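You operate a simulated robot arm through the tools that you are given. There is no shell and no other tool. Be economical: measure what you need, move in short steps, check, and stop when the job is done.

You are at the controls of a simulated robot arm. One attempt, no reset.

## Task
Fetch the red fuse and stand it on the top of the white block. Then take the blue battery and put it on top of the small white roll on the top of the test bench. Then put the steel coil marked "L" from the build bench top on the top of the panel bench. Then put one of the white fuses from the top of the fill bench on the service bench before the left dispenser. Then stack the lime red box from the small grey table on top of the peach red box. Then take the blue box labelled "cedar" from the loading bench and put it on the shelf of the low steel table. Then put the tin labelled "NEW" from the loading bench in the black tray. Then take the purple locker card and put it on the clear end of the low steel table. Then put the orange locker card on the shelf of the low steel table. Then take the blue locker card and leave it on the shelf of the low steel table. The order counts. Set down upright: red fuse, blue battery, steel coil, white fuse, blue box, tin.

The check looks at the end state, three seconds after you hand in, the way a careful person would. Anything else that was tipped, shoved, dropped, spilled or broken makes it a failure.

## Robot
A 7-joint arm with a fingered hand on a trunk, on a base that drives. Base frame: it is fixed to the floor where the robot stands at the start and does not move with it; the origin is under the middle of the robot, x ahead of it, y to its left, z up. Readings come in m, degrees, newtons and seconds.
With the tool pointing down near the work surface it reaches from about 0.1 to 0.68 m from the robot's upright axis, wherever it stands. Its first joint turns from -69.0 to 172.0 degrees. Places, roughly: black tray (24x20 cm) [-6.04, -8.58, 0.8]; blue battery [0.75, -0.5, 1]; blue box [-6, -7.75, 0.75]; blue locker card [-6, -8.25, 0.75]; clear end of the low steel table [-1.3, -9.5, 0.6]; grey tin, red tin, teal tin [-6, -8, 0.75]; orange locker card [-6, -8.25, 0.75]; purple locker card [-6, -8.25, 0.75]; red box [-3.5, -7.5, 0.75]; red fuse [0.75, 0, 1]; service bench before the left dispenser (12x22 cm) [1.62, -7.34, 0.72]; shelf of the low steel table [-1.8, -9.3, 0.2]; small white roll (8x8x15 cm) [1.2, -0.3, 0.9]; steel coil [4.75, -5.25, 1]; top of the panel bench [5.1, -1.4, 0.8]; top of the white block (38x24 cm) [-1.54, -1.04, 0.56]; white fuse [4.75, -7.75, 0.75]. Payload 3.4 kg.
The tool frame sits at the grasp point between the pads (the TCP): z along the fingers, y along the line on which they close. The tips reach 0.025 m beyond it. Largest opening 0.088 m; the body of the gripper starts 0.029 m behind the TCP. The gripper is a hand of 4 fingers: y runs from the thumb to the fingers, the wrist lies at [-0.013, -0.097, -0.162] in the tool frame, and closing takes about 1.5 s.
Orientation is told as [roll, pitch, yaw] about the base's x, y, z axes, in that order, counted from this pose: with the fingers straight down and the wrist toward the robot, the tool's x, y and z point along [0, 1, 0], [1, 0, 0] and [0, 0, -1] of the base frame.

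## Interface
- The arm moves only by the tool play_rows. Its arguments are lists of equal length, an entry for each row: "grip": the finger opening in m, from 0 to 0.088; "delta_pos": the shift along the tool's x, y, z in m, a list of three; "turn": the turn, a rotation vector about the tool's x, y, z in degrees, a list of three. In form: {"grip": [grip, ...], "delta_pos": [[dx, dy, dz], ...], "turn": [[wx, wy, wz], ...]}. A call has 1 to 12 rows; each row shifts and turns the commanded pose from where the row before left it, along the tool's axes as they then stand. A row lasts 0.2 s, in which the tool goes at most 0.05 m and 8.6 degrees; a call with a longer step from one row to the next is refused whole, and so is a gripper value outside its range. Where a pose cannot be reached the arm comes as near as it can. A force on the tool above 40 N (or 10 N above the force at the start of the call, whichever is more), or a blocked arm, ends the call early, and 0.2 s more pass. Each finger travels about 0.108 m/s and halts on what it meets, pressing with about 28 N; the grip force reading is that of the motor and also rises with nothing between the fingers. The clock runs only during rows and for 0.2 s after the last one: add rows that do not move to give the fingers time. The reply holds the time, the measured pose of the TCP, the force on the tool along the base axes, the opening and the grip force, in the units named above and with some noise, with the torque about the TCP (base axes, N m) and any sound that the robot's microphone picked up.
- Cameras (640 x 400 px; columns grow to the right, rows downward): "scene" is now at [0.1291, -0.0212, 1.4581]; the picture's right is [-0.29, -0.96, -0.00], its down [-0.42, 0.13, -0.90] and it looks along [0.86, -0.26, -0.44] (base axes); focal length 282 px, centre (320, 200). "wrist" rides on the gripper at [0.064, -0.083, -0.098] in the tool frame; the picture's right is [-0.62, 0.37, -0.69], its down [-0.71, -0.63, 0.30] and it looks along [-0.32, 0.68, 0.65] (tool axes); focal length 265 px, centre (320, 200). There is no depth. A picture from a camera that has moved, and an enlarged one, comes with that camera's place and axes in the base frame and with its lens. The place of the scene camera against the robot may be out by one fixed shift of up to 0.012 m in any direction.
- capture(camera): a new picture of that camera. No time passes.
- slide_trunk(by): slides the trunk up (or, below 0, down) by that many m; the arm and the scene camera ride with it, the base frame stays. It gives what a move gives, with no picture.
- base_move(legs): drives the robot by 1 to 6 legs, each [ahead, left, turn to the left] in m, m and degrees, along the robot's own axes; the way and the turn of a leg run together, so that a leg with both is an arc; at most 1.5 m and 180 degrees a leg. The arm and the cameras ride along, it lands a little off, and it stops where it bumps. It gives what a move gives.
- preshape(shape): the hand has 4 fingers and takes this shape, open, in about a second: jaw (thumb against the fingers, like two jaws); tri (thumb and two fingers); tip (a fingertip pinch); poke (one finger out to press); point (the index stretched); flat (the hand flat); cup (the hand cupped); fist (a fist). The gripper value then closes the fingers along that shape, each until it touches; the sizes above hold for jaw. It gives what a move gives, with no picture.
- pan_tilt(pan, tilt): turns the head with the scene camera to pan (to the left, within 86 degrees either way) and tilt (down, from -29 to 69), counted from straight ahead of the robot. It gives what a move gives.
- enlarge(camera, box): a new picture of the part [left, top, right, bottom] of that camera's present view, enlarged. No time passes.
- job_done(): hands the job in; it is judged then, once.

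Go step by step. Nothing tells you exact positions but the pictures and the camera data: compare them with the known pose of the tool, close in by small moves and look again before you grip or let go. The budget is 525 turns and 288 pictures, counting those below and the enlarged ones. Unless the task says otherwise, let go and move clear before handing in, and close with one line.

The tools are called after "Request:" by a JSON object that holds its "op" and its "data". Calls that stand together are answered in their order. play_rows: Moves the arm, as the interface text tells. Its arguments: {"type":"object","properties":{"grip":{"type":"array"},"delta_pos":{"type":"array"},"turn":{"type":"array"}},"required":["grip","delta_pos","turn"]} The other tools are called the same way: slide_trunk (by) slides the trunk up or down; preshape (shape) gives the hand a shape; base_move (legs) drives the base; pan_tilt (pan, tilt) turns the head that bears the scene camera; capture (camera) takes a picture; enlarge (camera, box) takes an enlarged picture of a part of a camera's view; job_done () hands the job in.

At the start:

```text
time: 0.0
tcp_pos: [0.4642, -0.2926, 1.191]
orientation: [-0.1, -0.1, 0.0]
ft_force: [0.3, -0.3, 0.0]
torque: [0.03, -0.02, 0.04]
gripper_width: 0.0876
grasp_force: 0.0
shape: jaw
trunk travel left (down, up): [-0.75, 0.09]
robot x, y, heading: [0.0009, -0.0002, 0.1]
head pan, tilt: [-17.0, 26.1]
```

scene: 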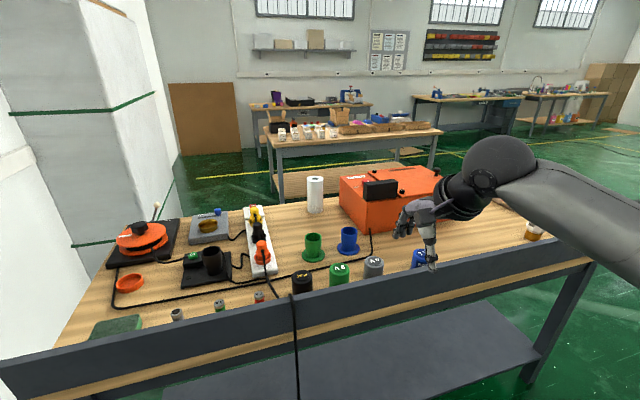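
wrist: 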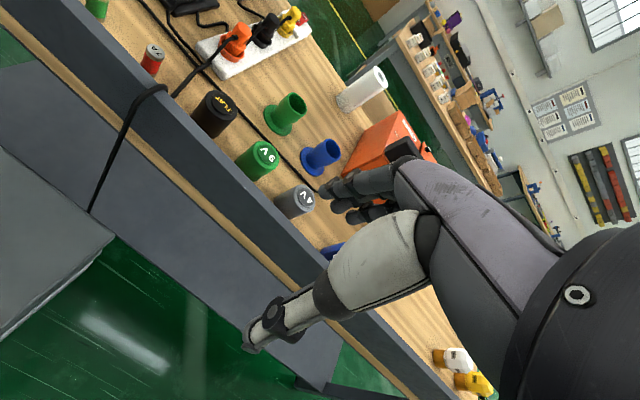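

I see the test bench with small fuses at the lower left and the batteries in the middle near the front lip. I'll look closer at the fuses and the batteries.

Request:
{"op": "enlarge", "data": {"camera": "scene", "box": [80, 200, 320, 350]}}

Request:
{"op": "enlarge", "data": {"camera": "scene", "box": [280, 160, 560, 335]}}

```text
2.67 times, centred on (200, 275) of scene
camera zoom: at [0.1291, -0.0212, 1.4581], right [-0.29, -0.96, 0.0], down [-0.42, 0.13, -0.9], along [0.86, -0.26, -0.44], focal length 753 px, centre (640, 0)
```

zoom: 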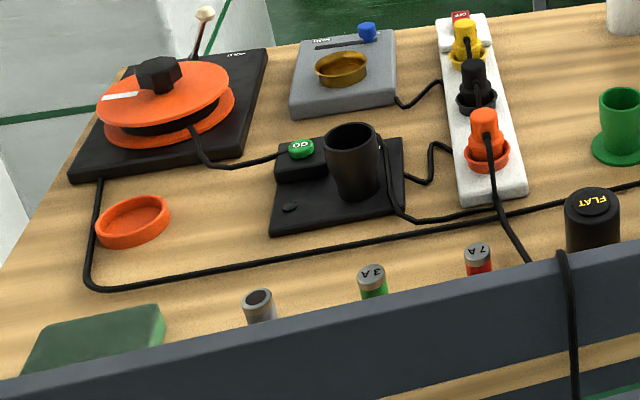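

```text
2.29 times, centred on (420, 248) of scene
camera zoom: at [0.1291, -0.0212, 1.4581], right [-0.29, -0.96, 0.0], down [-0.42, 0.13, -0.9], along [0.86, -0.26, -0.44], focal length 645 px, centre (91, 91)
```

zoom: 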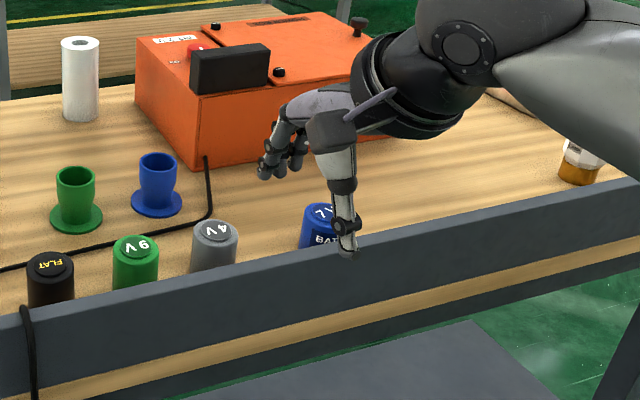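

The red fuse ("7A") stands close behind the front lip near y≈-0.02. I'll tilt the head down for a steeper view and compare.

Request:
{"op": "pan_tilt", "data": {"pan": 0, "tilt": 45}}

Request:
{"op": "capture", "data": {"camera": "scene"}}

```text
time: 0.8
tcp_pos: [0.4644, -0.2932, 1.1909]
orientation: [0.0, 0.0, -0.1]
ft_force: [0.9, -0.4, 0.3]
torque: [0.0, -0.02, 0.0]
gripper_width: 0.0874
grasp_force: 0.1
shape: jaw
trunk travel left (down, up): [-0.75, 0.09]
robot x, y, heading: [0.0005, -0.0039, 0.2]
head pan, tilt: [0.0, 45.0]
```

```text
283 pictures are left
camera scene: at [0.1227, 0.0055, 1.4294], right [0.0, -1.0, 0.0], down [-0.71, 0.0, -0.71], along [0.71, 0.0, -0.71], focal length 282 px, centre (320, 200)
```

scene: 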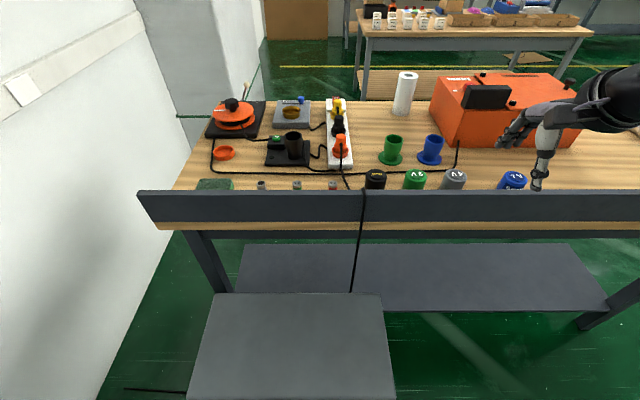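

Triangulating the two views puts the top of the red fuse near [0.72, -0.03, 0.90], a bit far, so I'll drive ahead a little and look again.

Request:
{"op": "base_move", "data": {"legs": [[0.12, 0, 0]]}}

Request:
{"op": "pan_tilt", "data": {"pan": 0, "tilt": 60}}

Request:
{"op": "capture", "data": {"camera": "scene"}}

Request:
{"op": "capture", "data": {"camera": "wrist"}}

```text
time: 1.9
tcp_pos: [0.5218, -0.2925, 1.1904]
orientation: [0.1, 0.0, 0.0]
ft_force: [-0.2, -0.4, -0.1]
torque: [0.0, -0.03, 0.0]
gripper_width: 0.0879
grasp_force: 0.0
shape: jaw
trunk travel left (down, up): [-0.75, 0.09]
robot x, y, heading: [0.0543, 0.0008, 0.2]
head pan, tilt: [0.0, 45.0]
stopped in leg 1: the robot was blocked; the commanded pose is now the measured one
```

```text
time: 2.6
tcp_pos: [0.5197, -0.2924, 1.1918]
orientation: [0.0, 0.1, -0.1]
ft_force: [-0.4, -1.1, 0.8]
torque: [0.0, -0.01, 0.01]
gripper_width: 0.0877
grasp_force: 0.1
shape: jaw
trunk travel left (down, up): [-0.75, 0.09]
robot x, y, heading: [0.0571, -0.0009, 0.1]
head pan, tilt: [0.0, 60.0]
```

```text
282 pictures are left
camera scene: at [0.1629, 0.0057, 1.4098], right [0.0, -1.0, 0.0], down [-0.87, 0.0, -0.5], along [0.5, 0.0, -0.87], focal length 282 px, centre (320, 200)
```

scene: 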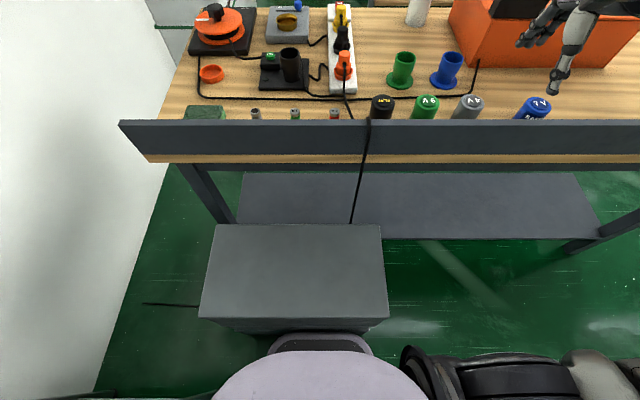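

```text
281 pictures are left
camera wrist: at [0.4363, -0.2275, 1.2899], right [0.37, -0.62, 0.69], down [-0.63, -0.71, -0.3], along [0.68, -0.33, -0.65], focal length 265 px, centre (320, 200)
```

wrist: 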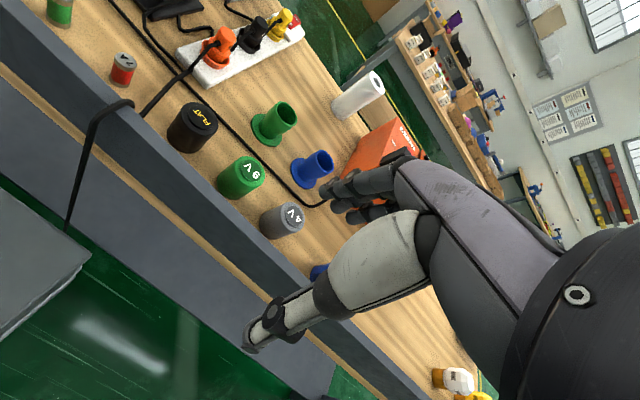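

The grey box on the floor blocks further driving, but the fuse at about [0.725, -0.03, 0.90 top] is within reach. I'll bring the hand over it, still high.

Request:
{"op": "play_rows", "data": {"grip": [0.088, 0.088, 0.088, 0.088, 0.088, 0.088, 0.088, 0.088, 0.088], "delta_pos": [[0.0373, 0.0293, 0], [0.0373, 0.0293, 0], [0.0373, 0.0293, 0], [0.0373, 0.0293, 0], [0.0373, 0.0293, 0], [0.0373, 0.0293, 0], [0.0373, 0.0293, 0], [0, 0, 0.04], [0, 0, 0.04]], "turn": [[0, 0, 0], [0, 0, 0], [0, 0, 0], [0, 0, 0], [0, 0, 0], [0, 0, 0], [0, 0, 0], [0, 0, 0], [0, 0, 0]]}}

Request:
{"op": "capture", "data": {"camera": "wrist"}}

Request:
{"op": "capture", "data": {"camera": "scene"}}

```text
time: 4.7
tcp_pos: [0.7245, -0.03, 1.1072]
orientation: [0.0, 0.0, 0.0]
ft_force: [0.3, 0.2, 0.1]
torque: [-0.02, 0.04, 0.0]
gripper_width: 0.0877
grasp_force: 0.1
shape: jaw
trunk travel left (down, up): [-0.75, 0.09]
robot x, y, heading: [0.0556, 0.0009, -0.1]
head pan, tilt: [0.0, 60.0]
```

```text
280 pictures are left
camera wrist: at [0.6418, 0.0347, 1.2074], right [0.37, -0.62, 0.69], down [-0.63, -0.71, -0.3], along [0.68, -0.33, -0.66], focal length 265 px, centre (320, 200)
```

wrist: 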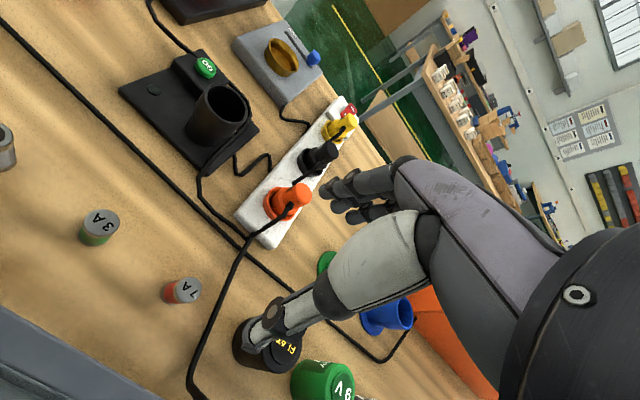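

```text
279 pictures are left
camera scene: at [0.164, 0.0066, 1.4097], right [0.0, -1.0, 0.0], down [-0.87, 0.0, -0.5], along [0.5, 0.0, -0.87], focal length 282 px, centre (320, 200)
```

scene: 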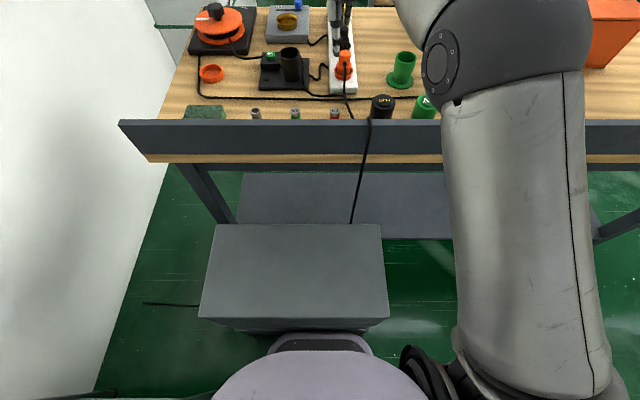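

The fuse top works out near [0.718, -0.038, 0.91]. I'll center over it and come down to just above the top, then look.

Request:
{"op": "play_rows", "data": {"grip": [0.088, 0.088, 0.088, 0.088], "delta_pos": [[-0.008, -0.0065, 0.02], [0, 0, 0.045], [0, 0, 0.045], [0, 0, 0.025]], "turn": [[0, 0, 0], [0, 0, 0], [0, 0, 0], [0, 0, 0]]}}

Request:
{"op": "capture", "data": {"camera": "wrist"}}

Request:
{"op": "enlarge", "data": {"camera": "scene", "box": [240, 50, 440, 175]}}

```text
time: 5.7
tcp_pos: [0.7208, -0.0402, 0.9766]
orientation: [0.0, -0.1, -0.1]
ft_force: [-0.6, 0.3, -0.2]
torque: [-0.03, -0.01, 0.03]
gripper_width: 0.0878
grasp_force: 0.0
shape: jaw
trunk travel left (down, up): [-0.75, 0.09]
robot x, y, heading: [0.0533, 0.0021, -0.2]
head pan, tilt: [0.0, 60.0]
```

```text
278 pictures are left
camera wrist: at [0.6362, 0.0249, 1.0753], right [0.37, -0.62, 0.69], down [-0.63, -0.71, -0.3], along [0.68, -0.32, -0.65], focal length 265 px, centre (320, 200)
```

wrist: 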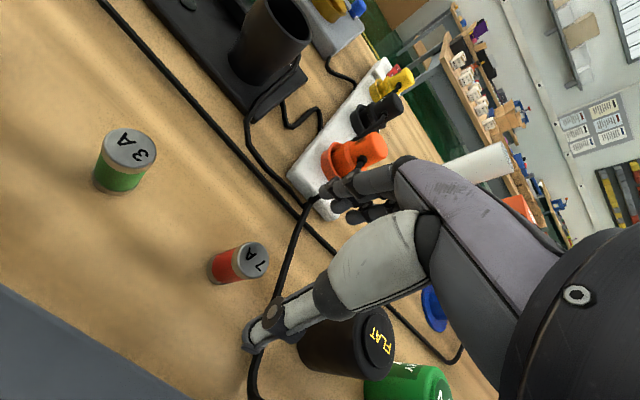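

```text
3.20 times, centred on (340, 112) of scene
camera zoom: at [0.1631, 0.0059, 1.4098], right [0.0, -1.0, 0.0], down [-0.87, 0.0, -0.5], along [0.5, 0.0, -0.87], focal length 903 px, centre (256, 480)
```

zoom: 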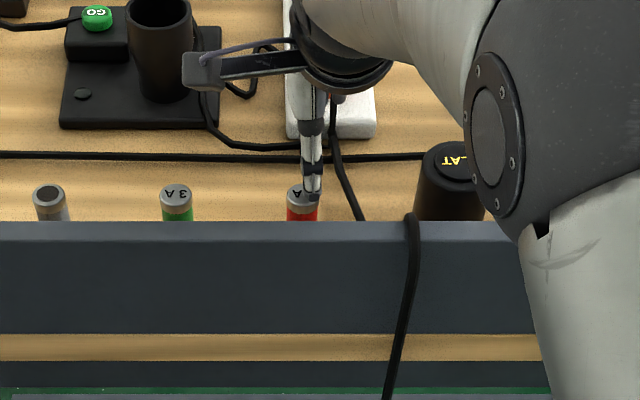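

The hand is centered on the fuse (top about z 0.90, bench about 0.85). I'll lower to grip height and close.

Request:
{"op": "play_rows", "data": {"grip": [0.088, 0.088, 0.088, 0.088], "delta_pos": [[0.001, 0.001, 0.03], [0, 0, 0.03], [0, 0, 0.02], [0, 0, 0.007]], "turn": [[0, 0, 0], [0, 0, 0], [0, 0, 0], [0, 0, 0]]}}

Request:
{"op": "capture", "data": {"camera": "wrist"}}

```text
time: 6.7
tcp_pos: [0.7187, -0.0374, 0.8885]
orientation: [0.0, 0.2, -0.1]
ft_force: [-0.1, -0.8, 0.2]
torque: [-0.01, 0.01, 0.01]
gripper_width: 0.0875
grasp_force: 0.0
shape: jaw
trunk travel left (down, up): [-0.75, 0.09]
robot x, y, heading: [0.0561, 0.0001, 0.3]
head pan, tilt: [0.0, 60.0]
```

```text
276 pictures are left
camera wrist: at [0.6356, 0.0267, 0.9876], right [0.37, -0.62, 0.69], down [-0.63, -0.71, -0.3], along [0.68, -0.32, -0.65], focal length 265 px, centre (320, 200)
```

wrist: 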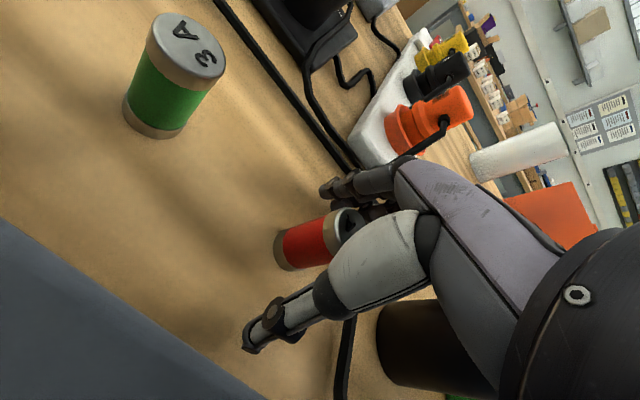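

The fuse is between the thumb and fingers. Closing.

Request:
{"op": "play_rows", "data": {"grip": [0.06, 0.04, 0.02, 0.015, 0.01, 0.01, 0.01, 0.01], "delta_pos": [[0, 0.003, 0], [0, 0.002, 0], [0, 0, 0], [0, 0, 0], [0, 0, 0], [0, 0, 0], [0, 0, 0], [0, 0, 0]], "turn": [[0, 0, 0], [0, 0, 0], [0, 0, 0], [0, 0, 0], [0, 0, 0], [0, 0, 0], [0, 0, 0], [0, 0, 0]]}}

Request:
{"op": "capture", "data": {"camera": "wrist"}}

```text
time: 8.4
tcp_pos: [0.7231, -0.0386, 0.888]
orientation: [-0.1, 0.0, -0.1]
ft_force: [-0.1, 0.5, -0.9]
torque: [0.02, 0.0, 0.01]
gripper_width: 0.0177
grasp_force: 28.0
shape: jaw
trunk travel left (down, up): [-0.75, 0.09]
robot x, y, heading: [0.0566, 0.0024, -0.0]
head pan, tilt: [0.0, 60.0]
```

```text
275 pictures are left
camera wrist: at [0.6403, 0.0262, 0.9876], right [0.37, -0.62, 0.69], down [-0.63, -0.71, -0.3], along [0.68, -0.33, -0.65], focal length 265 px, centre (320, 200)
```

wrist: 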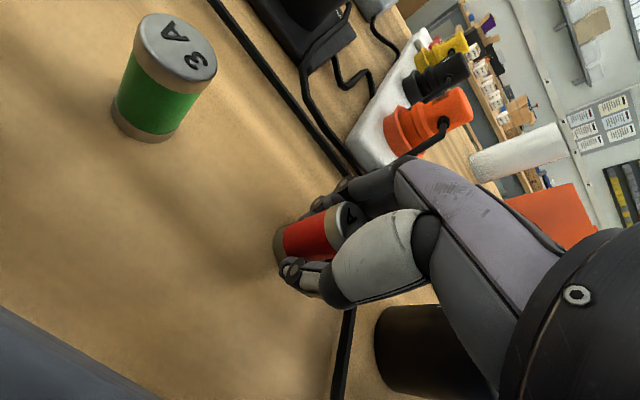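

It holds something at 28 N. I'll lift straight up and check.

Request:
{"op": "play_rows", "data": {"grip": [0.01, 0.01, 0.01, 0.01, 0.01, 0.01], "delta_pos": [[0, 0, -0.02], [0, 0, -0.04], [0, 0, -0.05], [0, 0, -0.05], [0, 0, -0.05], [0, 0, -0.03]], "turn": [[0, 0, 0], [0, 0, 0], [0, 0, 0], [0, 0, 0], [0, 0, 0], [0, 0, 0]]}}

Request:
{"op": "capture", "data": {"camera": "wrist"}}

Request:
{"op": "pan_tilt", "data": {"pan": 86, "tilt": 25}}

Request:
{"op": "capture", "data": {"camera": "scene"}}

Request:
{"op": "pan_tilt", "data": {"pan": -86, "tilt": 25}}

Request:
{"op": "capture", "data": {"camera": "scene"}}

```text
time: 9.8
tcp_pos: [0.7226, -0.0394, 1.1288]
orientation: [0.0, 0.0, 0.0]
ft_force: [-0.3, 0.0, 0.4]
torque: [0.02, 0.0, -0.01]
gripper_width: 0.0176
grasp_force: 28.0
shape: jaw
trunk travel left (down, up): [-0.75, 0.09]
robot x, y, heading: [0.0525, 0.0009, 0.0]
head pan, tilt: [0.0, 60.0]
```

```text
274 pictures are left
camera wrist: at [0.6403, 0.0258, 1.2283], right [0.37, -0.62, 0.69], down [-0.63, -0.71, -0.3], along [0.68, -0.32, -0.65], focal length 265 px, centre (320, 200)
```

wrist: 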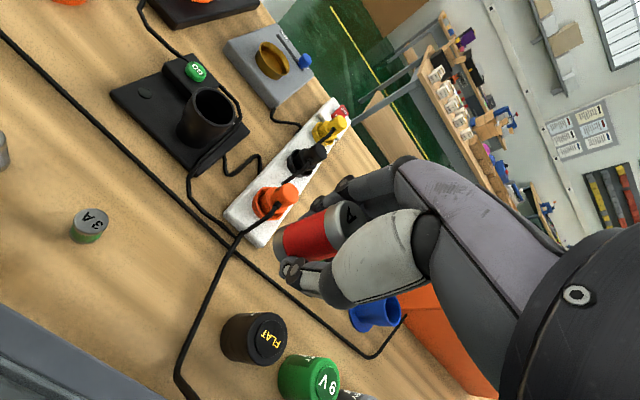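

```text
time: 11.4
tcp_pos: [0.7253, -0.0385, 1.1276]
orientation: [0.0, 0.1, 0.1]
ft_force: [-0.3, -0.1, -0.4]
torque: [0.0, 0.0, 0.02]
gripper_width: 0.0179
grasp_force: 28.1
shape: jaw
trunk travel left (down, up): [-0.75, 0.09]
robot x, y, heading: [0.0539, 0.0016, 0.1]
head pan, tilt: [85.9, 25.0]
```

```text
273 pictures are left
camera scene: at [0.1027, 0.0976, 1.4598], right [1.0, -0.07, 0.0], down [-0.03, -0.42, -0.91], along [0.06, 0.9, -0.42], focal length 282 px, centre (320, 200)
```

scene: 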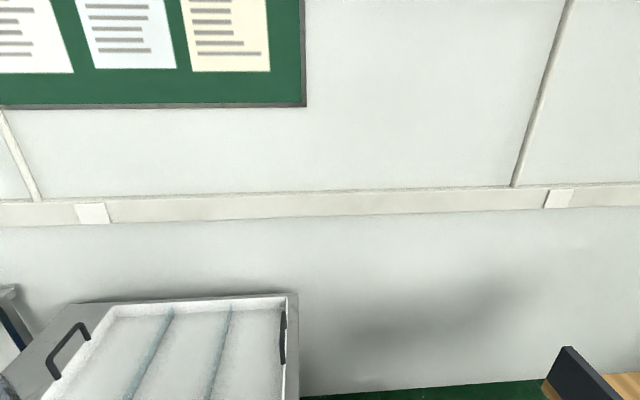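

```text
time: 14.1
tcp_pos: [0.7246, -0.04, 1.1278]
orientation: [0.1, 0.1, 0.0]
ft_force: [-0.1, -0.4, -0.4]
torque: [-0.03, -0.01, -0.03]
gripper_width: 0.0175
grasp_force: 28.2
shape: jaw
trunk travel left (down, up): [-0.75, 0.09]
robot x, y, heading: [0.0534, 0.0004, 0.0]
head pan, tilt: [-85.9, 25.0]
```

```text
272 pictures are left
camera scene: at [0.1028, -0.0862, 1.4599], right [-1.0, -0.07, 0.0], down [-0.03, 0.42, -0.91], along [0.07, -0.9, -0.42], focal length 282 px, centre (320, 200)
```

scene: 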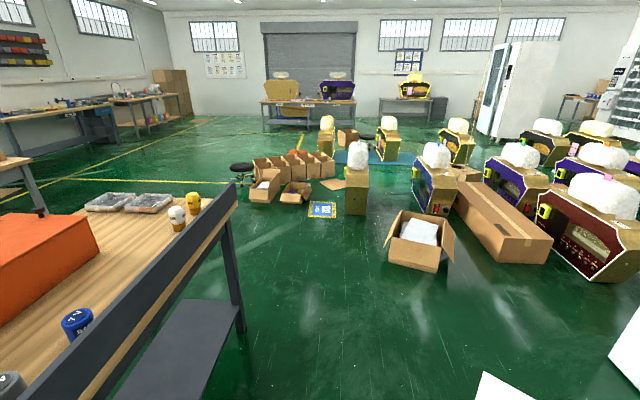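

The fuse is held. The white block is behind me to the right. I'll draw the arm in over the lip, back off slightly and turn right to look at it.

Request:
{"op": "play_rows", "data": {"grip": [0.01, 0.01, 0.01, 0.01, 0.01, 0.01, 0.01], "delta_pos": [[0, -0.045, 0], [-0.01, -0.045, 0], [-0.01, -0.045, 0], [-0.01, -0.045, 0], [-0.02, -0.035, 0], [-0.02, -0.03, 0], [0, 0, 0]], "turn": [[0, 0, 0], [0, 0, 0], [0, 0, 0], [0, 0, 0], [0, 0, 0], [0, 0, 0], [0, 0, 0]]}}

Request:
{"op": "base_move", "data": {"legs": [[-0.1, 0, 0], [0, 0, -90]]}}

Request:
{"op": "pan_tilt", "data": {"pan": -40, "tilt": 35}}

Request:
{"op": "capture", "data": {"camera": "scene"}}

```text
time: 15.7
tcp_pos: [0.4791, -0.1064, 1.1313]
orientation: [0.0, 0.0, 0.0]
ft_force: [-0.1, 0.3, -0.5]
torque: [-0.04, 0.02, 0.02]
gripper_width: 0.0175
grasp_force: 27.8
shape: jaw
trunk travel left (down, up): [-0.75, 0.09]
robot x, y, heading: [0.055, 0.0013, -0.1]
head pan, tilt: [-85.9, 25.0]
```

```text
time: 20.6
tcp_pos: [-0.1564, -0.4234, 1.1308]
orientation: [0.0, 0.1, -90.4]
ft_force: [-1.2, 0.3, -0.2]
torque: [0.02, -0.02, 0.02]
gripper_width: 0.0174
grasp_force: 28.1
shape: jaw
trunk travel left (down, up): [-0.75, 0.09]
robot x, y, heading: [-0.0462, 0.0027, -90.2]
head pan, tilt: [-85.9, 25.0]
```

```text
time: 21.8
tcp_pos: [-0.1566, -0.4232, 1.1298]
orientation: [0.0, 0.1, -90.4]
ft_force: [-0.6, 0.4, -0.2]
torque: [0.01, -0.01, 0.02]
gripper_width: 0.0171
grasp_force: 28.0
shape: jaw
trunk travel left (down, up): [-0.75, 0.09]
robot x, y, heading: [-0.0463, -0.0002, -90.1]
head pan, tilt: [-40.0, 35.0]
```

```text
271 pictures are left
camera scene: at [-0.1121, -0.1114, 1.4441], right [-0.76, 0.65, 0.0], down [0.37, 0.44, -0.82], along [-0.53, -0.62, -0.57], focal length 282 px, centre (320, 200)
```

scene: 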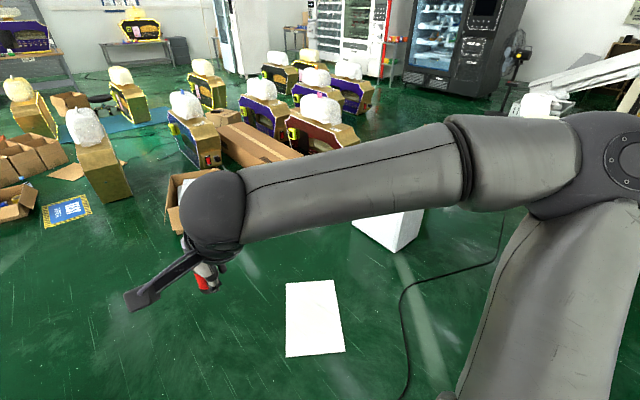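

The white block is partly behind the arm. I'll turn to face it.

Request:
{"op": "base_move", "data": {"legs": [[0, 0, -55]]}}

Request:
{"op": "pan_tilt", "data": {"pan": 0, "tilt": 35}}

Request:
{"op": "capture", "data": {"camera": "scene"}}

```text
time: 24.6
tcp_pos: [-0.4583, -0.1458, 1.1305]
orientation: [0.0, 0.1, -146.3]
ft_force: [-0.4, -0.7, -0.8]
torque: [0.04, -0.01, 0.0]
gripper_width: 0.0175
grasp_force: 27.8
shape: jaw
trunk travel left (down, up): [-0.75, 0.09]
robot x, y, heading: [-0.0459, 0.0023, -146.4]
head pan, tilt: [-40.0, 35.0]
```

```text
time: 25.7
tcp_pos: [-0.4581, -0.1481, 1.1314]
orientation: [0.0, 0.2, -146.3]
ft_force: [-0.2, 0.1, 0.3]
torque: [0.0, -0.01, 0.02]
gripper_width: 0.0175
grasp_force: 28.2
shape: jaw
trunk travel left (down, up): [-0.75, 0.09]
robot x, y, heading: [-0.0425, 0.0002, -146.3]
head pan, tilt: [0.0, 35.0]
```

```text
270 pictures are left
camera scene: at [-0.1694, -0.071, 1.4441], right [-0.56, 0.83, 0.0], down [0.48, 0.32, -0.82], along [-0.68, -0.46, -0.57], focal length 282 px, centre (320, 200)
```

scene: 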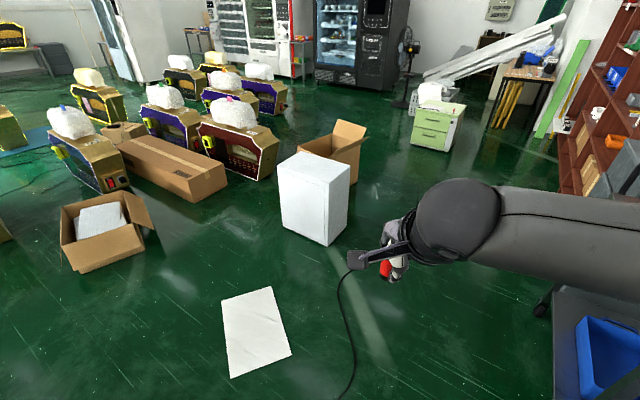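

The block is clear ahead; a paper and a cable lie on the straight way, so I'll go round them on the left and approach the block from its near-left side.

Request:
{"op": "base_move", "data": {"legs": [[0.74, 1.19, 0], [0.83, -0.61, 0]]}}

Request:
{"op": "base_move", "data": {"legs": [[0, 0, -62]]}}

Request:
{"op": "pan_tilt", "data": {"pan": 0, "tilt": 55}}

Request:
{"op": "capture", "data": {"camera": "scene"}}

```text
time: 37.7
tcp_pos: [-1.4375, -1.5167, 1.1313]
orientation: [0.0, 0.0, -146.0]
ft_force: [0.5, 0.6, -0.7]
torque: [0.02, -0.06, 0.02]
gripper_width: 0.017
grasp_force: 28.1
shape: jaw
trunk travel left (down, up): [-0.75, 0.09]
robot x, y, heading: [-1.0217, -1.3701, -146.3]
head pan, tilt: [0.0, 35.0]
```

```text
time: 40.9
tcp_pos: [-1.3505, -1.0751, 1.131]
orientation: [0.0, 0.1, 152.0]
ft_force: [0.9, -0.1, 0.2]
torque: [-0.02, -0.03, 0.0]
gripper_width: 0.0173
grasp_force: 28.0
shape: jaw
trunk travel left (down, up): [-0.75, 0.09]
robot x, y, heading: [-1.0244, -1.3688, 152.1]
head pan, tilt: [0.0, 35.0]
```

```text
time: 41.7
tcp_pos: [-1.3503, -1.077, 1.1302]
orientation: [0.0, 0.2, 152.0]
ft_force: [0.2, 0.0, -0.5]
torque: [0.0, -0.01, -0.02]
gripper_width: 0.0174
grasp_force: 28.2
shape: jaw
trunk travel left (down, up): [-0.75, 0.09]
robot x, y, heading: [-1.0243, -1.3683, 152.2]
head pan, tilt: [0.0, 55.0]
```

```text
269 pictures are left
camera scene: at [-1.1427, -1.3063, 1.4159], right [0.47, 0.88, 0.0], down [0.72, -0.38, -0.57], along [-0.51, 0.27, -0.82], focal length 282 px, centre (320, 200)
```

scene: 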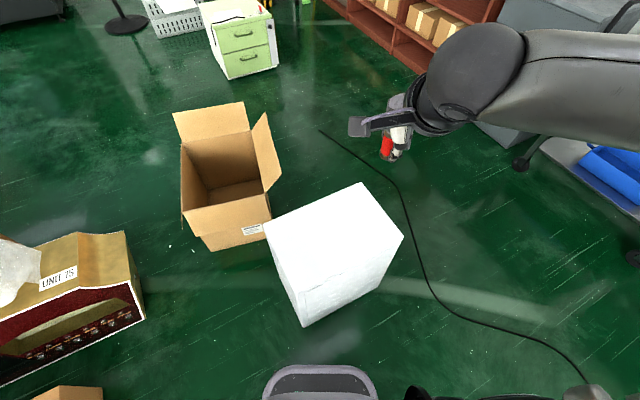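

The block's top is in view below me. I'll zoom in for its edges.

Request:
{"op": "enlarge", "data": {"camera": "scene", "box": [230, 160, 430, 340]}}

```text
2.22 times, centred on (330, 250) of scene
camera zoom: at [-1.1427, -1.3063, 1.4159], right [0.47, 0.88, 0.0], down [0.72, -0.38, -0.57], along [-0.51, 0.27, -0.82], focal length 627 px, centre (298, 89)
```

zoom: 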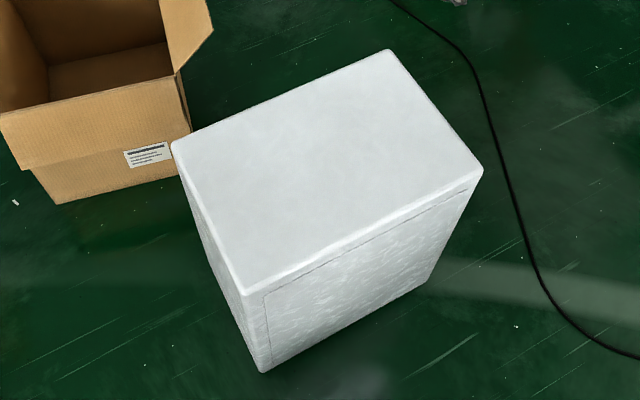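

The block's top centre comes out at about [-1.54, -1.05], matching the given place. I'll lower the trunk and bring the fuse over it.

Request:
{"op": "slide_trunk", "data": {"by": -0.35}}

Request:
{"op": "play_rows", "data": {"grip": [0.01, 0.01, 0.01, 0.01, 0.01], "delta_pos": [[0.016, 0.045, 0], [0.016, 0.045, 0], [0.016, 0.045, 0], [0.0166, 0.046, 0], [0, 0, 0]], "turn": [[0, 0, 0], [0, 0, 0], [0, 0, 0], [0, 0, 0], [0, 0, 0]]}}

Request:
{"op": "capture", "data": {"camera": "scene"}}

Request:
{"op": "capture", "data": {"camera": "wrist"}}

```text
time: 45.1
tcp_pos: [-1.3496, -1.0755, 0.781]
orientation: [0.0, 0.1, 152.0]
ft_force: [0.6, 0.4, 0.4]
torque: [-0.01, 0.0, 0.05]
gripper_width: 0.0172
grasp_force: 27.6
shape: jaw
trunk travel left (down, up): [-0.4, 0.44]
robot x, y, heading: [-1.0269, -1.3716, 152.1]
head pan, tilt: [0.0, 55.0]
```

```text
time: 46.3
tcp_pos: [-1.5382, -1.0478, 0.7822]
orientation: [0.0, 0.1, 152.0]
ft_force: [0.1, -0.2, -0.4]
torque: [0.0, 0.0, 0.03]
gripper_width: 0.0171
grasp_force: 28.1
shape: jaw
trunk travel left (down, up): [-0.4, 0.44]
robot x, y, heading: [-1.0264, -1.3648, 152.5]
head pan, tilt: [0.0, 55.0]
```

```text
267 pictures are left
camera scene: at [-1.1427, -1.3064, 1.0659], right [0.47, 0.88, 0.0], down [0.72, -0.38, -0.57], along [-0.51, 0.27, -0.82], focal length 282 px, centre (320, 200)
```

scene: 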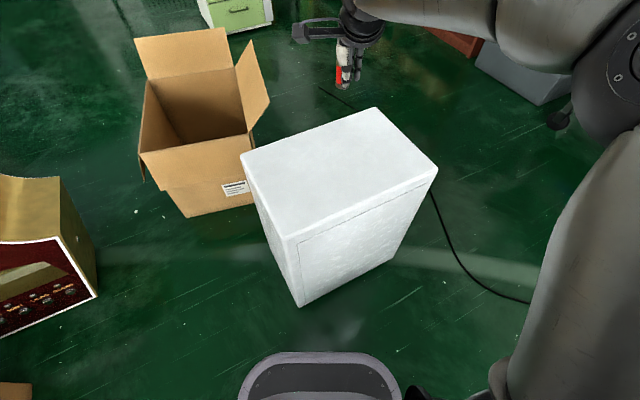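

```text
266 pictures are left
camera wrist: at [-1.4945, -1.1425, 0.8815], right [-0.04, 0.72, 0.69], down [0.89, 0.34, -0.3], along [-0.45, 0.61, -0.65], focal length 265 px, centre (320, 200)
```

wrist: 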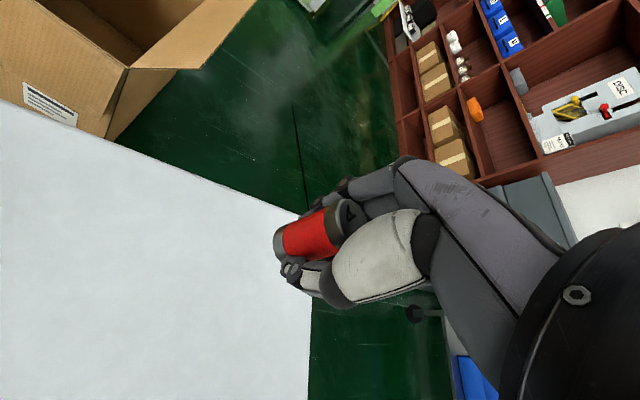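

The tool is over the block's centre. I'll lower until contact near TCP z≈0.597.

Request:
{"op": "play_rows", "data": {"grip": [0.01, 0.01, 0.01, 0.01, 0.01], "delta_pos": [[0, 0, 0.05], [0, 0, 0.05], [0, 0, 0.04], [0, 0, 0.02], [0, 0, 0.01]], "turn": [[0, 0, 0], [0, 0, 0], [0, 0, 0], [0, 0, 0], [0, 0, 0]]}}

Request:
{"op": "capture", "data": {"camera": "wrist"}}

Request:
{"op": "enlarge", "data": {"camera": "scene", "box": [230, 90, 450, 220]}}

```text
time: 47.5
tcp_pos: [-1.5399, -1.047, 0.61]
orientation: [0.0, 0.0, 152.0]
ft_force: [0.1, 0.0, 0.0]
torque: [-0.01, 0.03, 0.0]
gripper_width: 0.0173
grasp_force: 27.5
shape: jaw
trunk travel left (down, up): [-0.4, 0.44]
robot x, y, heading: [-1.0276, -1.3684, 151.9]
head pan, tilt: [0.0, 55.0]
```

```text
265 pictures are left
camera wrist: at [-1.4967, -1.1433, 0.7105], right [-0.03, 0.72, 0.69], down [0.89, 0.33, -0.3], along [-0.45, 0.61, -0.65], focal length 265 px, centre (320, 200)
```

wrist: 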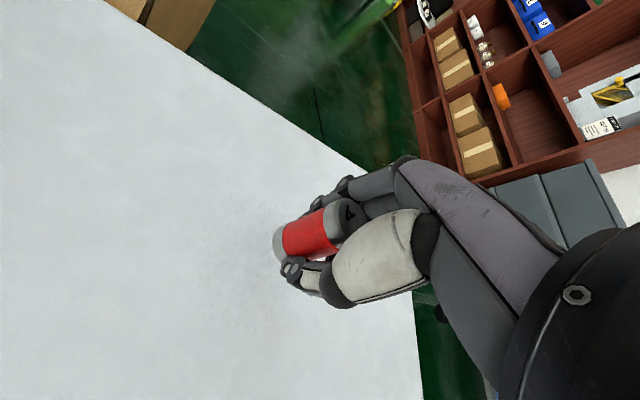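

```text
2.91 times, centred on (340, 155) of scene
camera zoom: at [-1.1427, -1.3064, 1.0659], right [0.47, 0.88, 0.0], down [0.72, -0.38, -0.57], along [-0.51, 0.27, -0.82], focal length 821 px, centre (262, 331)
```

zoom: 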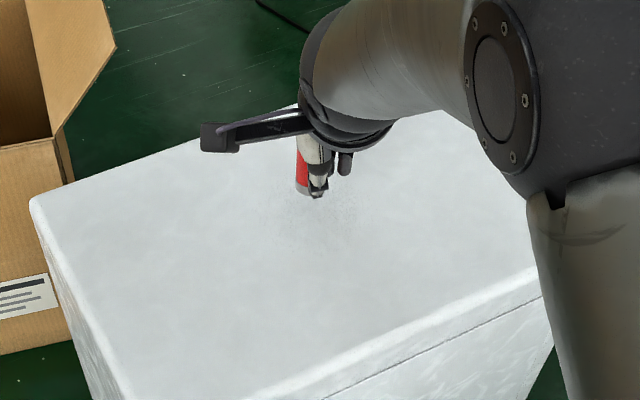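

The fuse hovers just above the surface. I'll ease down in small steps watching the force.

Request:
{"op": "play_rows", "data": {"grip": [0.01, 0.01, 0.01], "delta_pos": [[0, 0, 0.004], [0, 0, 0.003], [0, 0, 0.002]], "turn": [[0, 0, 0], [0, 0, 0], [0, 0, 0]]}}

Request:
{"op": "capture", "data": {"camera": "wrist"}}

```text
time: 48.3
tcp_pos: [-1.5409, -1.0473, 0.6018]
orientation: [-0.1, 0.0, 152.0]
ft_force: [0.0, 0.2, -0.3]
torque: [0.03, 0.01, -0.03]
gripper_width: 0.0172
grasp_force: 28.4
shape: jaw
trunk travel left (down, up): [-0.4, 0.44]
robot x, y, heading: [-1.0254, -1.3692, 151.9]
head pan, tilt: [0.0, 55.0]
```

```text
263 pictures are left
camera wrist: at [-1.4976, -1.1435, 0.7013], right [-0.04, 0.72, 0.69], down [0.89, 0.34, -0.3], along [-0.45, 0.61, -0.65], focal length 265 px, centre (320, 200)
```

wrist: 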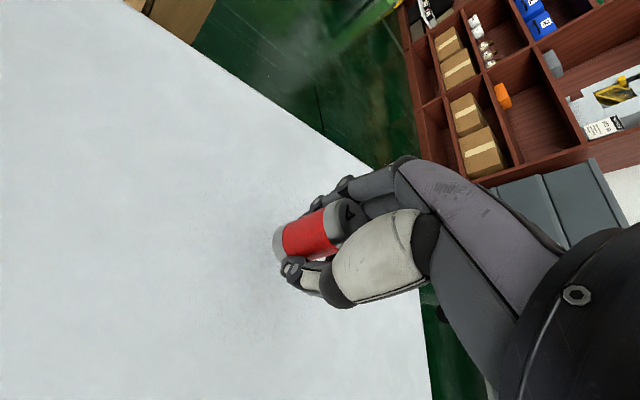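

Request:
{"op": "play_rows", "data": {"grip": [0.01, 0.01], "delta_pos": [[0, 0, 0.003], [0, 0, 0.002]], "turn": [[0, 0, 0], [0, 0, 0]]}}

Request:
{"op": "play_rows", "data": {"grip": [0.01, 0.01], "delta_pos": [[0, 0, 0.002], [0, 0, 0.002]], "turn": [[0, 0, 0], [0, 0, 0]]}}

```text
time: 48.9
tcp_pos: [-1.5403, -1.0492, 0.596]
orientation: [0.0, 0.2, 152.0]
ft_force: [0.4, 0.1, 0.5]
torque: [-0.02, -0.02, -0.02]
gripper_width: 0.0171
grasp_force: 27.8
shape: jaw
trunk travel left (down, up): [-0.4, 0.44]
robot x, y, heading: [-1.027, -1.3691, 152.2]
head pan, tilt: [0.0, 55.0]
```

```text
time: 49.5
tcp_pos: [-1.5411, -1.0487, 0.5927]
orientation: [0.0, 0.0, 152.0]
ft_force: [-0.6, 0.5, 0.2]
torque: [0.01, -0.02, 0.02]
gripper_width: 0.0171
grasp_force: 28.0
shape: jaw
trunk travel left (down, up): [-0.4, 0.44]
robot x, y, heading: [-1.0259, -1.3726, 152.1]
head pan, tilt: [0.0, 55.0]
```

No contact yet; continuing down in 2 mm steps.

Request:
{"op": "play_rows", "data": {"grip": [0.01, 0.01, 0.01], "delta_pos": [[0, 0, 0.002], [0, 0, 0.002], [0, 0, 0]], "turn": [[0, 0, 0], [0, 0, 0], [0, 0, 0]]}}

Request:
{"op": "enlarge", "data": {"camera": "wrist", "box": [220, 160, 420, 320]}}

```text
time: 50.3
tcp_pos: [-1.5407, -1.0476, 0.5887]
orientation: [0.0, 0.0, 152.0]
ft_force: [-0.5, 0.0, -0.3]
torque: [0.01, 0.0, -0.02]
gripper_width: 0.017
grasp_force: 27.7
shape: jaw
trunk travel left (down, up): [-0.4, 0.44]
robot x, y, heading: [-1.0226, -1.3667, 152.4]
head pan, tilt: [0.0, 55.0]
```

```text
2.50 times, centred on (320, 240) of wrist
camera zoom: at [-1.4978, -1.1439, 0.6871], right [-0.04, 0.72, 0.69], down [0.89, 0.34, -0.3], along [-0.45, 0.61, -0.65], focal length 664 px, centre (320, 100)
```

zoom: 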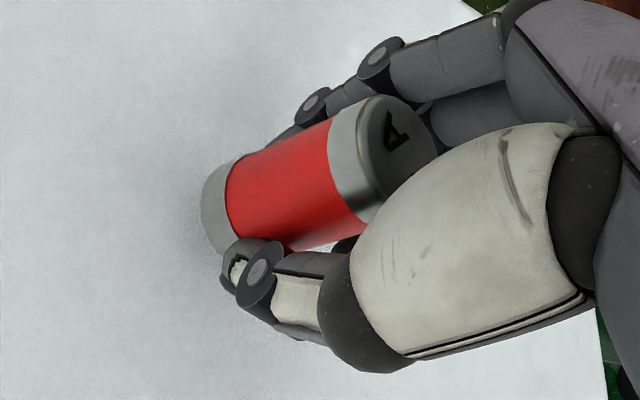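

Request:
{"op": "play_rows", "data": {"grip": [0.01, 0.01, 0.01], "delta_pos": [[0, 0, 0.0015], [0, 0, 0.0015], [0, 0, 0]], "turn": [[0, 0, 0], [0, 0, 0], [0, 0, 0]]}}

Request:
{"op": "play_rows", "data": {"grip": [0.01, 0.01, 0.01], "delta_pos": [[0, 0, 0.0015], [0, 0, 0.0015], [0, 0, 0]], "turn": [[0, 0, 0], [0, 0, 0], [0, 0, 0]]}}

```text
time: 51.1
tcp_pos: [-1.5396, -1.0486, 0.5853]
orientation: [0.1, 0.1, 152.0]
ft_force: [0.4, 0.5, 0.4]
torque: [-0.03, 0.0, 0.01]
gripper_width: 0.0173
grasp_force: 28.6
shape: jaw
trunk travel left (down, up): [-0.4, 0.44]
robot x, y, heading: [-1.0269, -1.3686, 152.0]
head pan, tilt: [0.0, 55.0]
```

```text
time: 51.9
tcp_pos: [-1.5411, -1.0497, 0.5826]
orientation: [0.1, 0.1, 151.9]
ft_force: [-0.6, -0.2, 0.2]
torque: [0.01, 0.0, -0.02]
gripper_width: 0.0175
grasp_force: 27.6
shape: jaw
trunk travel left (down, up): [-0.4, 0.44]
robot x, y, heading: [-1.0294, -1.3691, 152.1]
head pan, tilt: [0.0, 55.0]
```

Request:
{"op": "play_rows", "data": {"grip": [0.01, 0.01, 0.01], "delta_pos": [[0, 0, 0.0015], [0, 0, 0.0015], [0, 0, 0]], "turn": [[0, 0, 0], [0, 0, 0], [0, 0, 0]]}}

Request:
{"op": "play_rows", "data": {"grip": [0.01, 0.01, 0.01], "delta_pos": [[0, 0, 0.0015], [0, 0, 0.0015], [0, 0, 0]], "turn": [[0, 0, 0], [0, 0, 0], [0, 0, 0]]}}

Request:
{"op": "capture", "data": {"camera": "wrist"}}

Request:
{"op": "enlarge", "data": {"camera": "scene", "box": [290, 110, 390, 180]}}

```text
time: 52.7
tcp_pos: [-1.5419, -1.0485, 0.5794]
orientation: [0.0, 0.1, 152.0]
ft_force: [-0.6, -0.5, -0.6]
torque: [-0.02, 0.01, 0.0]
gripper_width: 0.0174
grasp_force: 28.5
shape: jaw
trunk travel left (down, up): [-0.4, 0.44]
robot x, y, heading: [-1.0251, -1.3691, 151.9]
head pan, tilt: [0.0, 55.0]
```

```text
time: 53.5
tcp_pos: [-1.5411, -1.0475, 0.5791]
orientation: [0.0, -0.1, 151.9]
ft_force: [-1.3, -0.9, 6.5]
torque: [0.04, 0.1, 0.01]
gripper_width: 0.0174
grasp_force: 28.0
shape: jaw
trunk travel left (down, up): [-0.4, 0.44]
robot x, y, heading: [-1.0252, -1.3711, 152.0]
head pan, tilt: [0.0, 55.0]
```

```text
261 pictures are left
camera wrist: at [-1.4976, -1.1441, 0.6772], right [-0.03, 0.72, 0.69], down [0.89, 0.34, -0.31], along [-0.45, 0.61, -0.65], focal length 265 px, centre (320, 200)
```

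wrist: 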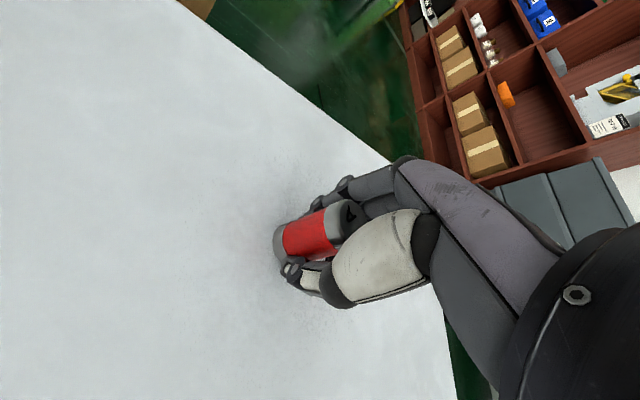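

```text
5.71 times, centred on (340, 145) of scene
camera zoom: at [-1.1418, -1.307, 1.0661], right [0.47, 0.88, 0.0], down [0.72, -0.38, -0.57], along [-0.51, 0.27, -0.82], focal length 1613 px, centre (206, 514)
```

zoom: 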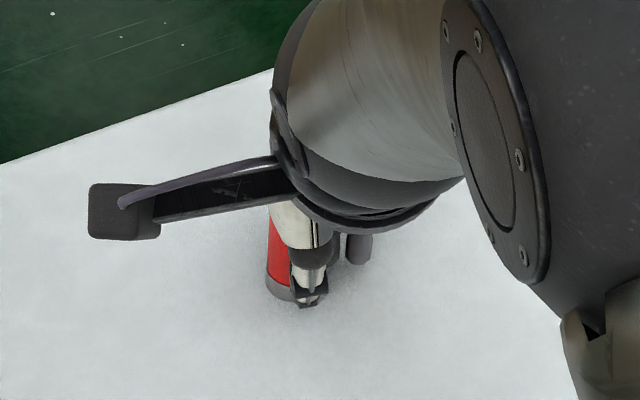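

Contact at 6.5 N. I'll open the fingers gently, then rise.

Request:
{"op": "play_rows", "data": {"grip": [0.02, 0.025, 0.03, 0.04, 0.055, 0.07, 0.08, 0.088, 0.088], "delta_pos": [[0, 0, 0], [0, 0, 0], [0, 0, 0], [0, 0, 0], [0, 0, 0], [0, 0, 0], [0, 0, 0], [0, 0, 0], [0, 0, 0]], "turn": [[0, 0, 0], [0, 0, 0], [0, 0, 0], [0, 0, 0], [0, 0, 0], [0, 0, 0], [0, 0, 0], [0, 0, 0], [0, 0, 0]]}}

Request:
{"op": "capture", "data": {"camera": "wrist"}}

```text
time: 55.5
tcp_pos: [-1.5404, -1.0487, 0.5775]
orientation: [0.0, 0.1, 152.0]
ft_force: [0.1, 0.8, 0.3]
torque: [0.03, 0.01, 0.0]
gripper_width: 0.0876
grasp_force: 0.1
shape: jaw
trunk travel left (down, up): [-0.4, 0.44]
robot x, y, heading: [-1.0223, -1.3689, 151.8]
head pan, tilt: [0.0, 55.0]
```

```text
259 pictures are left
camera wrist: at [-1.4978, -1.1439, 0.6761], right [-0.04, 0.72, 0.69], down [0.89, 0.34, -0.3], along [-0.45, 0.61, -0.65], focal length 265 px, centre (320, 200)
```

wrist: 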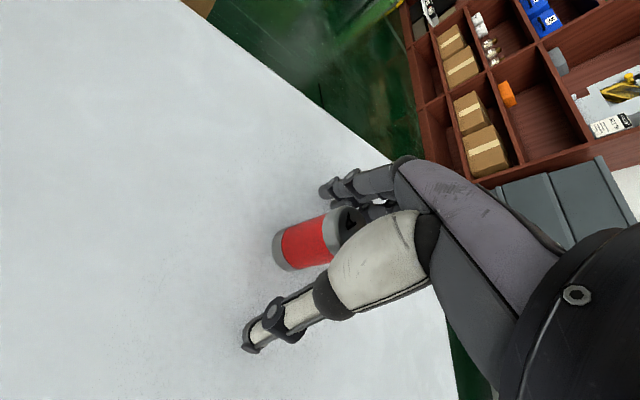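

The fuse stands free. Rising straight up and checking.

Request:
{"op": "play_rows", "data": {"grip": [0.088, 0.088, 0.088, 0.088, 0.088, 0.088, 0.088, 0.088], "delta_pos": [[0, 0, -0.02], [0, 0, -0.03], [0, 0, -0.04], [0, 0, -0.05], [0, 0, -0.05], [0, -0.04, -0.02], [0, -0.05, 0], [0, -0.05, 0]], "turn": [[0, 0, 0], [0, 0, 0], [0, 0, 0], [0, 0, 0], [0, 0, 0], [0, 0, 0], [0, 0, 0], [0, 0, 0]]}}

Request:
{"op": "capture", "data": {"camera": "wrist"}}

Request:
{"op": "slide_trunk", "data": {"by": 0.35}}

Request:
{"op": "capture", "data": {"camera": "scene"}}

```text
time: 57.3
tcp_pos: [-1.4158, -1.117, 0.7895]
orientation: [0.1, 0.1, 152.0]
ft_force: [-0.9, 0.6, 1.1]
torque: [-0.02, 0.0, -0.01]
gripper_width: 0.0877
grasp_force: 0.0
shape: jaw
trunk travel left (down, up): [-0.4, 0.44]
robot x, y, heading: [-1.0199, -1.3709, 152.1]
head pan, tilt: [0.0, 55.0]
```

```text
258 pictures are left
camera wrist: at [-1.3722, -1.2114, 0.8887], right [-0.03, 0.72, 0.69], down [0.89, 0.34, -0.3], along [-0.45, 0.61, -0.65], focal length 265 px, centre (320, 200)
```

wrist: 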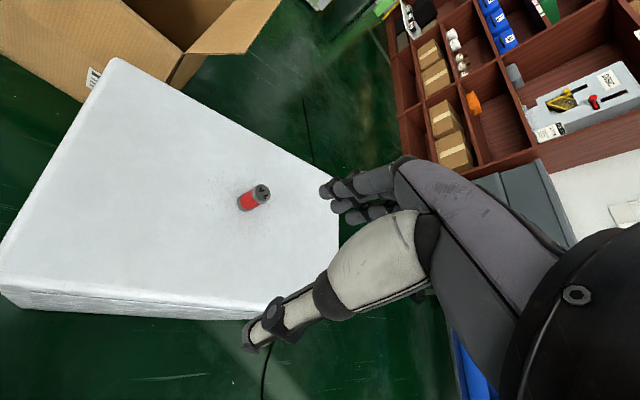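

```text
time: 60.7
tcp_pos: [-1.4159, -1.115, 1.1386]
orientation: [0.0, 0.1, 152.0]
ft_force: [-0.4, -0.3, 0.7]
torque: [0.0, -0.02, 0.03]
gripper_width: 0.0878
grasp_force: 0.1
shape: jaw
trunk travel left (down, up): [-0.75, 0.09]
robot x, y, heading: [-1.0274, -1.3701, 152.2]
head pan, tilt: [0.0, 55.0]
```

```text
257 pictures are left
camera scene: at [-1.1426, -1.3063, 1.4158], right [0.47, 0.88, 0.0], down [0.72, -0.38, -0.57], along [-0.51, 0.27, -0.82], focal length 282 px, centre (320, 200)
```

scene: 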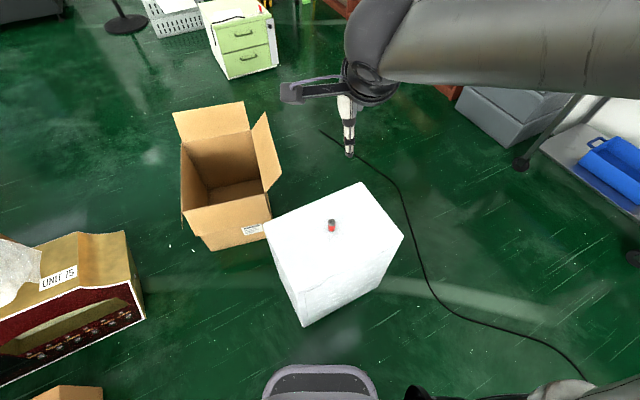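

The red fuse stands on the white block. Next, the blue battery: I'll go back the same way and face the test bench at y≈-0.5.

Request:
{"op": "base_move", "data": {"legs": [[-0.925, -0.455, 0], [0, 0, -152], [0.1, 0.85, 0]]}}

Request:
{"op": "pan_tilt", "data": {"pan": 0, "tilt": 45}}

Request:
{"op": "capture", "data": {"camera": "scene"}}

Request:
{"op": "capture", "data": {"camera": "wrist"}}

```text
time: 76.4
tcp_pos: [0.5541, -0.579, 1.1381]
orientation: [0.0, 0.1, 0.4]
ft_force: [-0.4, 1.0, 0.2]
torque: [-0.02, -0.01, -0.01]
gripper_width: 0.0881
grasp_force: 0.1
shape: jaw
trunk travel left (down, up): [-0.75, 0.09]
robot x, y, heading: [0.0868, -0.5401, 0.7]
head pan, tilt: [0.0, 55.0]
```

```text
time: 77.1
tcp_pos: [0.5535, -0.5792, 1.1377]
orientation: [0.0, 0.0, 0.4]
ft_force: [0.2, -0.2, 0.0]
torque: [0.0, 0.0, 0.01]
gripper_width: 0.0877
grasp_force: 0.0
shape: jaw
trunk travel left (down, up): [-0.75, 0.09]
robot x, y, heading: [0.0861, -0.5418, 0.2]
head pan, tilt: [0.0, 45.0]
```

```text
256 pictures are left
camera scene: at [0.2121, -0.5336, 1.4292], right [0.01, -1.0, 0.0], down [-0.71, -0.01, -0.71], along [0.71, 0.01, -0.71], focal length 282 px, centre (320, 200)
```

scene: 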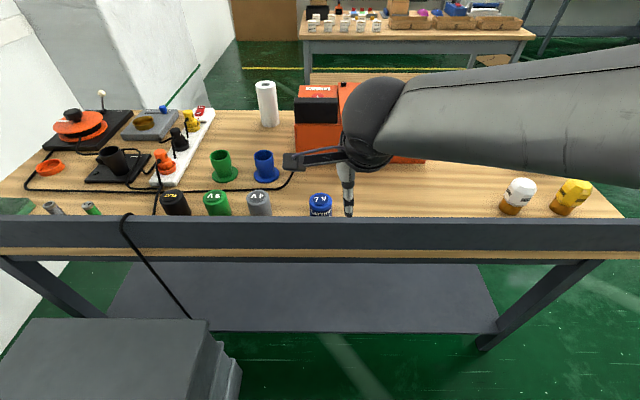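

```text
255 pictures are left
camera wrist: at [0.4698, -0.5151, 1.238], right [0.37, -0.62, 0.69], down [-0.62, -0.72, -0.3], along [0.69, -0.32, -0.65], focal length 265 px, centre (320, 200)
```

wrist: 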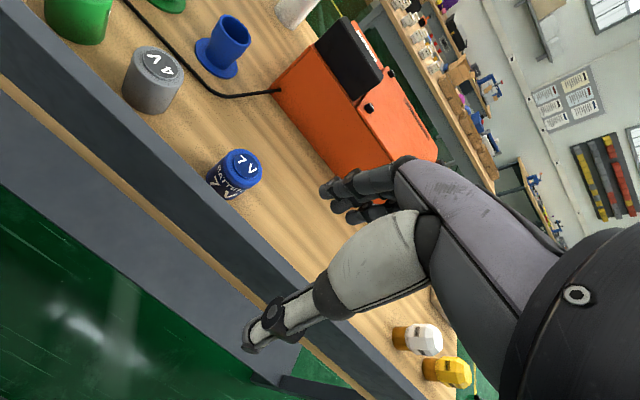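

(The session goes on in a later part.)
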